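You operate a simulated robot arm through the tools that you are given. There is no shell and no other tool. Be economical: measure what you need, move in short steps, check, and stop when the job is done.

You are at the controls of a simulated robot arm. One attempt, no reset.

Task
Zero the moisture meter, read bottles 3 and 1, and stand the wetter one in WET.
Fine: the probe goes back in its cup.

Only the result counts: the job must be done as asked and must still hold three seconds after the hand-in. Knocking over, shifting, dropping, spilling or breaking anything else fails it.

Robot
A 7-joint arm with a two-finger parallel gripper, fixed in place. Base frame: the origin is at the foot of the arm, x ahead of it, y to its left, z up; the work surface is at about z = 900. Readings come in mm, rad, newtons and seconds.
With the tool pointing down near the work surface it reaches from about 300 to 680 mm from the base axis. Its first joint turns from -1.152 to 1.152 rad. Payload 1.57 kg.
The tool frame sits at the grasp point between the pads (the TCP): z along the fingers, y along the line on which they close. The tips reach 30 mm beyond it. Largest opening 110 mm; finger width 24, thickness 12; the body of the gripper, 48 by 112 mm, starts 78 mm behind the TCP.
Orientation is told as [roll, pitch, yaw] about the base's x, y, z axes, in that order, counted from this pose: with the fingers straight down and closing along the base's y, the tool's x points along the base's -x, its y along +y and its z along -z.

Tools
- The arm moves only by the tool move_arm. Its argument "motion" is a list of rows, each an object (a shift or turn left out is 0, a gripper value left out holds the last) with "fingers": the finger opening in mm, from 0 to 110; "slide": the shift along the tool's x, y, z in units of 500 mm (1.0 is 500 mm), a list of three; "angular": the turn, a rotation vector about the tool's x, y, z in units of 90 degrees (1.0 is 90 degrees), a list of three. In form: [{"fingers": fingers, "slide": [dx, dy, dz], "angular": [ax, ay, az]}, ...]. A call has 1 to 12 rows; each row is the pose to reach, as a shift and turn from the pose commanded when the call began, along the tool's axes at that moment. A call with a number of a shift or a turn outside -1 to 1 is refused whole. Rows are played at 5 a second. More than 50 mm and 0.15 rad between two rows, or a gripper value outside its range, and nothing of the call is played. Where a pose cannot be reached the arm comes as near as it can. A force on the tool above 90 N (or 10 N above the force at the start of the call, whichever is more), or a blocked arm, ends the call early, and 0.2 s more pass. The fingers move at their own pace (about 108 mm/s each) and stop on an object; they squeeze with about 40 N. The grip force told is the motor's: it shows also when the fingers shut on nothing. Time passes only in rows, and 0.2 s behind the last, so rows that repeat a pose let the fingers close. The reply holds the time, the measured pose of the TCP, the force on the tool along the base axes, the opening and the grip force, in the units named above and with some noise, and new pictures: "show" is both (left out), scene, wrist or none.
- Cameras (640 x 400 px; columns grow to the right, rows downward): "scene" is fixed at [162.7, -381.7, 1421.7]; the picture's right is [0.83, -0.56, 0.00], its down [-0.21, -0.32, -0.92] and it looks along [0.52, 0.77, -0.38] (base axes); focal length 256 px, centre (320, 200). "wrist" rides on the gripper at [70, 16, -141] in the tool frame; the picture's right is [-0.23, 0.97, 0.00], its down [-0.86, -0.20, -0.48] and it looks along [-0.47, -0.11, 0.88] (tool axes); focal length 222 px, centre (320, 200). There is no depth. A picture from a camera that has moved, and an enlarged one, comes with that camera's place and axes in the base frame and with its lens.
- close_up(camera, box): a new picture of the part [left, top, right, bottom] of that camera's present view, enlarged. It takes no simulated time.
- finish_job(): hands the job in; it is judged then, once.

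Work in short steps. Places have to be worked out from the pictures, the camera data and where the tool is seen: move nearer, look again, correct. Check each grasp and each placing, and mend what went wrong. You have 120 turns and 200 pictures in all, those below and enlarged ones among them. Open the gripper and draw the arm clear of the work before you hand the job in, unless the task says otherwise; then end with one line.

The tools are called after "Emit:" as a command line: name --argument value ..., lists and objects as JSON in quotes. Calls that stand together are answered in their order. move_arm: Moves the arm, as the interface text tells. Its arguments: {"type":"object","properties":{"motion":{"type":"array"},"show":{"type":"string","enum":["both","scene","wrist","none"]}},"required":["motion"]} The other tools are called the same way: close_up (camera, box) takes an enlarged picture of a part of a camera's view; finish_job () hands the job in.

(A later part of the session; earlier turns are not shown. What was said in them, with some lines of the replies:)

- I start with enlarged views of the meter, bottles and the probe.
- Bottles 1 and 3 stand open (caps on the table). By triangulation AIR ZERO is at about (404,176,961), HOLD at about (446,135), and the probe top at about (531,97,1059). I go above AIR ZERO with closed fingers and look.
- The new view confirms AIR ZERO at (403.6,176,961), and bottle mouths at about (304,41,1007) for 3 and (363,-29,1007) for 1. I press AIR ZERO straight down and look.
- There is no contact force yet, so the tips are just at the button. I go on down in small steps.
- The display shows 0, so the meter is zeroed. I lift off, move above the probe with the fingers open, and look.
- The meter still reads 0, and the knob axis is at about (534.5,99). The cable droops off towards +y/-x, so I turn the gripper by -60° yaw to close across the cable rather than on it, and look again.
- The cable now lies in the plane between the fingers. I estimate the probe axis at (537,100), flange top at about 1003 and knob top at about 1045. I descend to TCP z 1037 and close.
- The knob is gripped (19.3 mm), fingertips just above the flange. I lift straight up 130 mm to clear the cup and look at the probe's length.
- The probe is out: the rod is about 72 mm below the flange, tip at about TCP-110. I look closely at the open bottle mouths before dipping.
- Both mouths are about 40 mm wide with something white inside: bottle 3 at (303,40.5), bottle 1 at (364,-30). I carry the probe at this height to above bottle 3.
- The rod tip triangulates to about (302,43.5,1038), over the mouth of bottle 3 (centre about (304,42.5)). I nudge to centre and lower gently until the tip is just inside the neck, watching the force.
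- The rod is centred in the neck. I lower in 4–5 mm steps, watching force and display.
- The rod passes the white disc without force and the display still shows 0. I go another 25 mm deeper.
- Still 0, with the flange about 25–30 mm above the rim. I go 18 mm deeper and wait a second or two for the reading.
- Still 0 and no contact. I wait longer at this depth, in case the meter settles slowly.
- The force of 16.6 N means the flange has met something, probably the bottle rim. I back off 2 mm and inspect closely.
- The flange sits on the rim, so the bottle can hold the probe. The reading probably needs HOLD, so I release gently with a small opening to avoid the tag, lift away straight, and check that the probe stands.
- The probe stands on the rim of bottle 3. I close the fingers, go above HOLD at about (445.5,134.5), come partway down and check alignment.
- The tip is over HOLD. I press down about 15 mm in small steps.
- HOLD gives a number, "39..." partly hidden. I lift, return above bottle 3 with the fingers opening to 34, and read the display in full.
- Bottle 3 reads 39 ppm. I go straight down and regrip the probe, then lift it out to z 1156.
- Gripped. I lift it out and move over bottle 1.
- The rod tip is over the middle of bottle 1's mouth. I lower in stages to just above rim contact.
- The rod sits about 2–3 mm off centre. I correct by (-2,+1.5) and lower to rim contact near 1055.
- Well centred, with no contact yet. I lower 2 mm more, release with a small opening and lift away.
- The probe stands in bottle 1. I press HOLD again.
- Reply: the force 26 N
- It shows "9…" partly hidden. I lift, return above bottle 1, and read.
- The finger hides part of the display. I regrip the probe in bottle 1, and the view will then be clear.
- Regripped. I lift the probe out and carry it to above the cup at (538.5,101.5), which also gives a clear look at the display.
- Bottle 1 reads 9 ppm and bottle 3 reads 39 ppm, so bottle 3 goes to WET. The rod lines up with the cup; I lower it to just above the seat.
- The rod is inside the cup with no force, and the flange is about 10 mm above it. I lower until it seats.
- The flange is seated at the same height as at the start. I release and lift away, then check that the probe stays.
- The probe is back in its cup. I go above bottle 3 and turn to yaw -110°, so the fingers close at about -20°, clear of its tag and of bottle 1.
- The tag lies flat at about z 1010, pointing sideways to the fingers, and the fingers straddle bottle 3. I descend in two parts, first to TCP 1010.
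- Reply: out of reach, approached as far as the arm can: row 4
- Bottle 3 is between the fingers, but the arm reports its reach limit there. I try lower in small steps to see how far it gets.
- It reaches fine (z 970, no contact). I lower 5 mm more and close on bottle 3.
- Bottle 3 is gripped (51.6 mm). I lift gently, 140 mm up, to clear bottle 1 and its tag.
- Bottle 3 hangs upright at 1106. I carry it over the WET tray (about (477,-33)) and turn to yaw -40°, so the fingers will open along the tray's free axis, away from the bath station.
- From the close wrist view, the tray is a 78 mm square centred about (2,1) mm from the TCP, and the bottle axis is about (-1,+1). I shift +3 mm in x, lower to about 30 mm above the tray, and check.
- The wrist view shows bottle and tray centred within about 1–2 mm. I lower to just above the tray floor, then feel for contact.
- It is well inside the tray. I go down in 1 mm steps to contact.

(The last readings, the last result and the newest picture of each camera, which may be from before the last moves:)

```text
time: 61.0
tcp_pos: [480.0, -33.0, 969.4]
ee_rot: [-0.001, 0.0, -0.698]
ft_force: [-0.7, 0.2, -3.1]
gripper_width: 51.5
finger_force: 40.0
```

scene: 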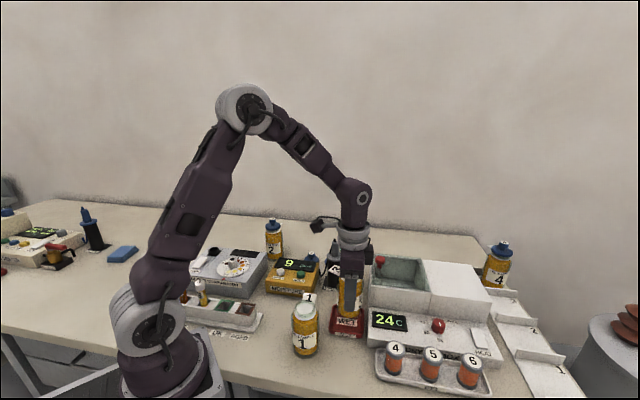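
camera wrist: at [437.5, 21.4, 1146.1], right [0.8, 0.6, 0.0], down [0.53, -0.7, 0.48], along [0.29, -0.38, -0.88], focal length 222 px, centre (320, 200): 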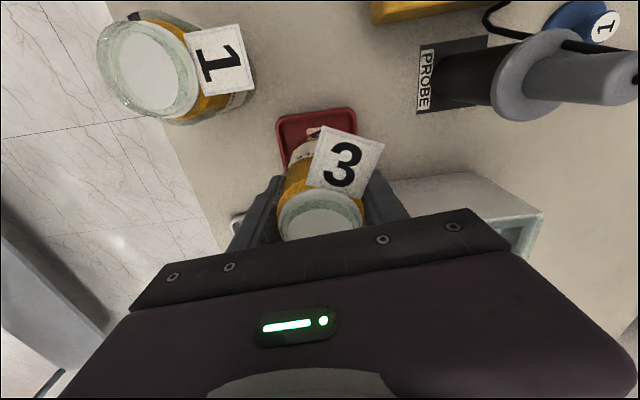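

No contact yet, so I continue.

Emit:
move_arm --motion '[{"slide": [0, 0, 0.002]}, {"slide": [0, 0, 0.004]}]' --show "none"

Emit:
close_up --camera "scene" --box '[290, 255, 415, 355]'

```text
time: 61.6
tcp_pos: [480.4, -33.7, 969.2]
ee_rot: [0.002, -0.001, -0.697]
ft_force: [-6.7, 1.9, 34.9]
gripper_width: 52.0
finger_force: 40.0
```

```text
4.00 times, centred on (352, 305) of scene
camera zoom: at [162.0, -381.6, 1421.8], right [0.83, -0.56, 0.0], down [-0.21, -0.32, -0.92], along [0.52, 0.77, -0.38], focal length 1023 px, centre (190, -220)
```

zoom: 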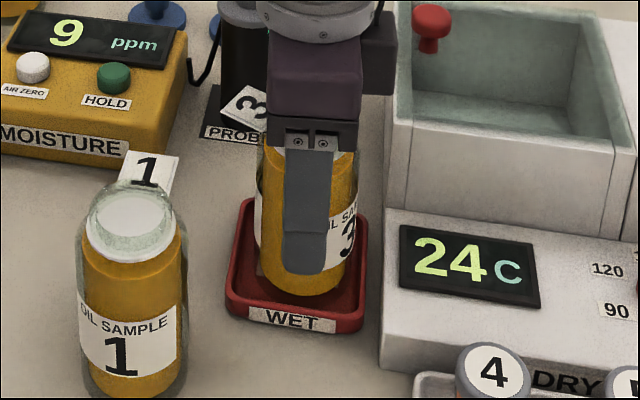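

Contact on the tray floor at about z 969 (35 N). I ease up 1.5 mm to unload, then open a little.

Emit:
move_arm --motion '[{"slide": [0, 0, -0.0024]}, {"slide": [0, 0, -0.0024]}, {"fingers": 58, "slide": [0, 0, -0.0024]}, {"fingers": 72, "slide": [0, 0, -0.0024]}, {"slide": [0, 0, -0.0024]}]' --show "none"

Emit:
close_up --camera "scene" --box '[290, 255, 415, 355]'

Emit:
close_up --camera "wrist" --box '[200, 60, 440, 252]'

```text
time: 62.8
tcp_pos: [479.4, -33.0, 967.6]
ee_rot: [0.0, 0.0, -0.699]
ft_force: [0.5, 0.4, -0.2]
gripper_width: 72.2
finger_force: 0.1
```

```text
4.00 times, centred on (352, 305) of scene
camera zoom: at [162.7, -381.7, 1421.7], right [0.83, -0.56, 0.0], down [-0.21, -0.32, -0.92], along [0.52, 0.77, -0.38], focal length 1023 px, centre (190, -220)
```

zoom: 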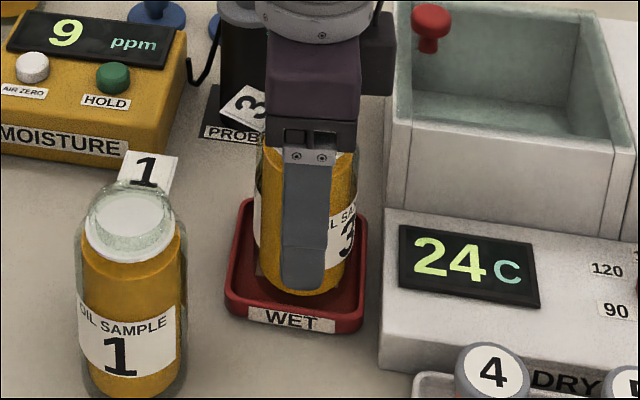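

```text
2.08 times, centred on (320, 156) of wrist
camera zoom: at [436.6, 22.7, 1109.5], right [0.8, 0.6, 0.0], down [0.53, -0.7, 0.48], along [0.29, -0.38, -0.88], focal length 463 px, centre (320, 292)
```

zoom: 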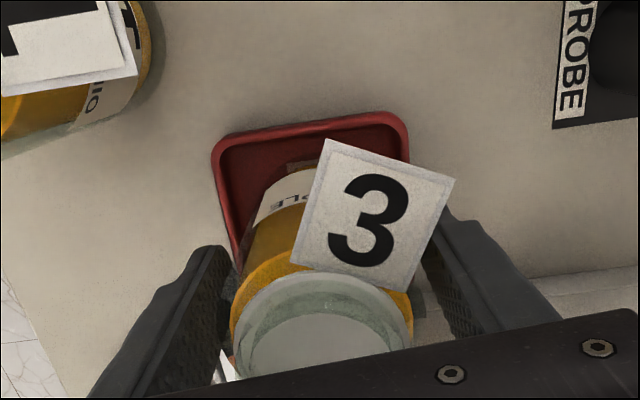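

The bottle is released in the tray. The fingers are clear on both sides, so I lift straight up slowly, then higher.

Emit:
move_arm --motion '[{"slide": [0, 0, -0.02]}, {"slide": [0, 0, -0.06]}, {"slide": [0, 0, -0.12]}, {"slide": [0, 0, -0.2]}, {"slide": [0, 0, -0.28]}, {"slide": [0, 0, -0.36]}, {"slide": [0, 0, -0.44]}, {"slide": [0, 0, -0.5]}, {"slide": [0, 0, -0.5]}]'

Emit:
close_up --camera "scene" --box '[240, 215, 400, 343]'

Emit:
close_up --camera "wrist" --box '[200, 0, 520, 256]'

```text
time: 64.8
tcp_pos: [479.9, -32.4, 1217.3]
ee_rot: [0.0, 0.001, -0.698]
ft_force: [-0.6, 0.2, 0.2]
gripper_width: 72.2
finger_force: 0.1
camera wrist: at [436.3, 24.1, 1358.8], right [0.8, 0.6, 0.0], down [0.53, -0.7, 0.48], along [0.29, -0.38, -0.88], focal length 222 px, centre (320, 200)
```

scene: 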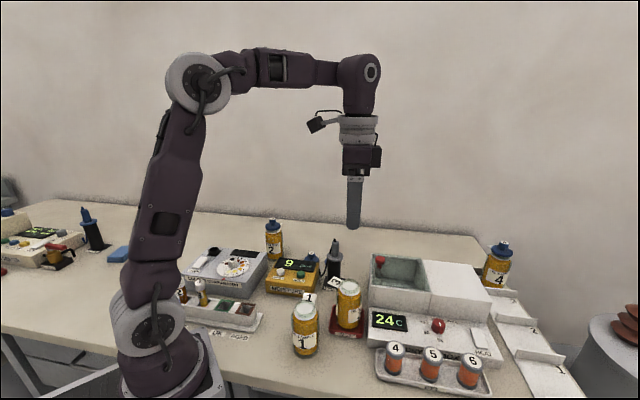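
wrist: 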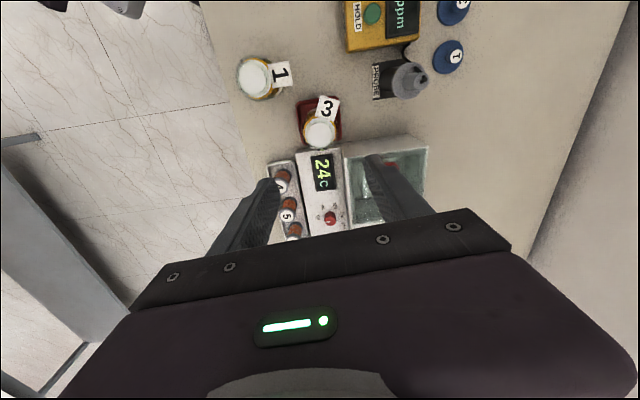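

```text
3.12 times, centred on (320, 279) of scene
camera zoom: at [162.7, -381.7, 1421.7], right [0.83, -0.56, 0.0], down [-0.21, -0.32, -0.92], along [0.52, 0.77, -0.38], focal length 799 px, centre (320, -47)
```

zoom: 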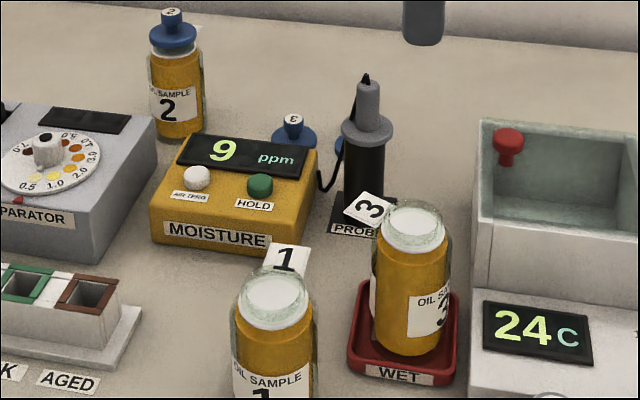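

```text
1.56 times, centred on (360, 128) of wrist
camera zoom: at [436.3, 24.1, 1358.8], right [0.8, 0.6, 0.0], down [0.53, -0.7, 0.48], along [0.29, -0.38, -0.88], focal length 347 px, centre (258, 312)
```

zoom: 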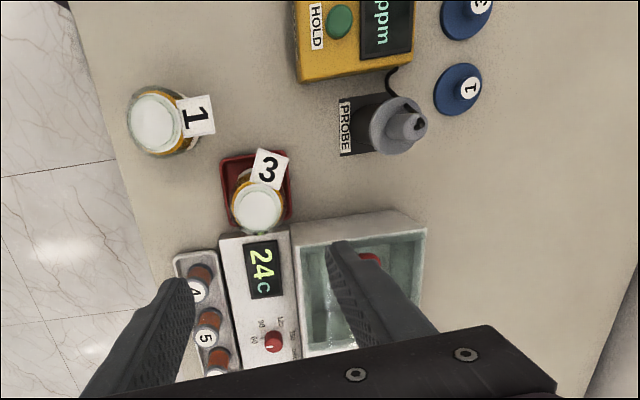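

Bottle 3 stands upright in WET, the probe is in its cup, everything else is in place, and the arm is clear with the gripper open. I hand in.

Emit:
finish_job

```text
The job is handed in.
```

I zeroed the meter and read both bottles: bottle 3 gave 39 ppm and bottle 1 gave 9 ppm. Bottle 3, the wetter one, now stands in WET, and the probe is back in its cup.
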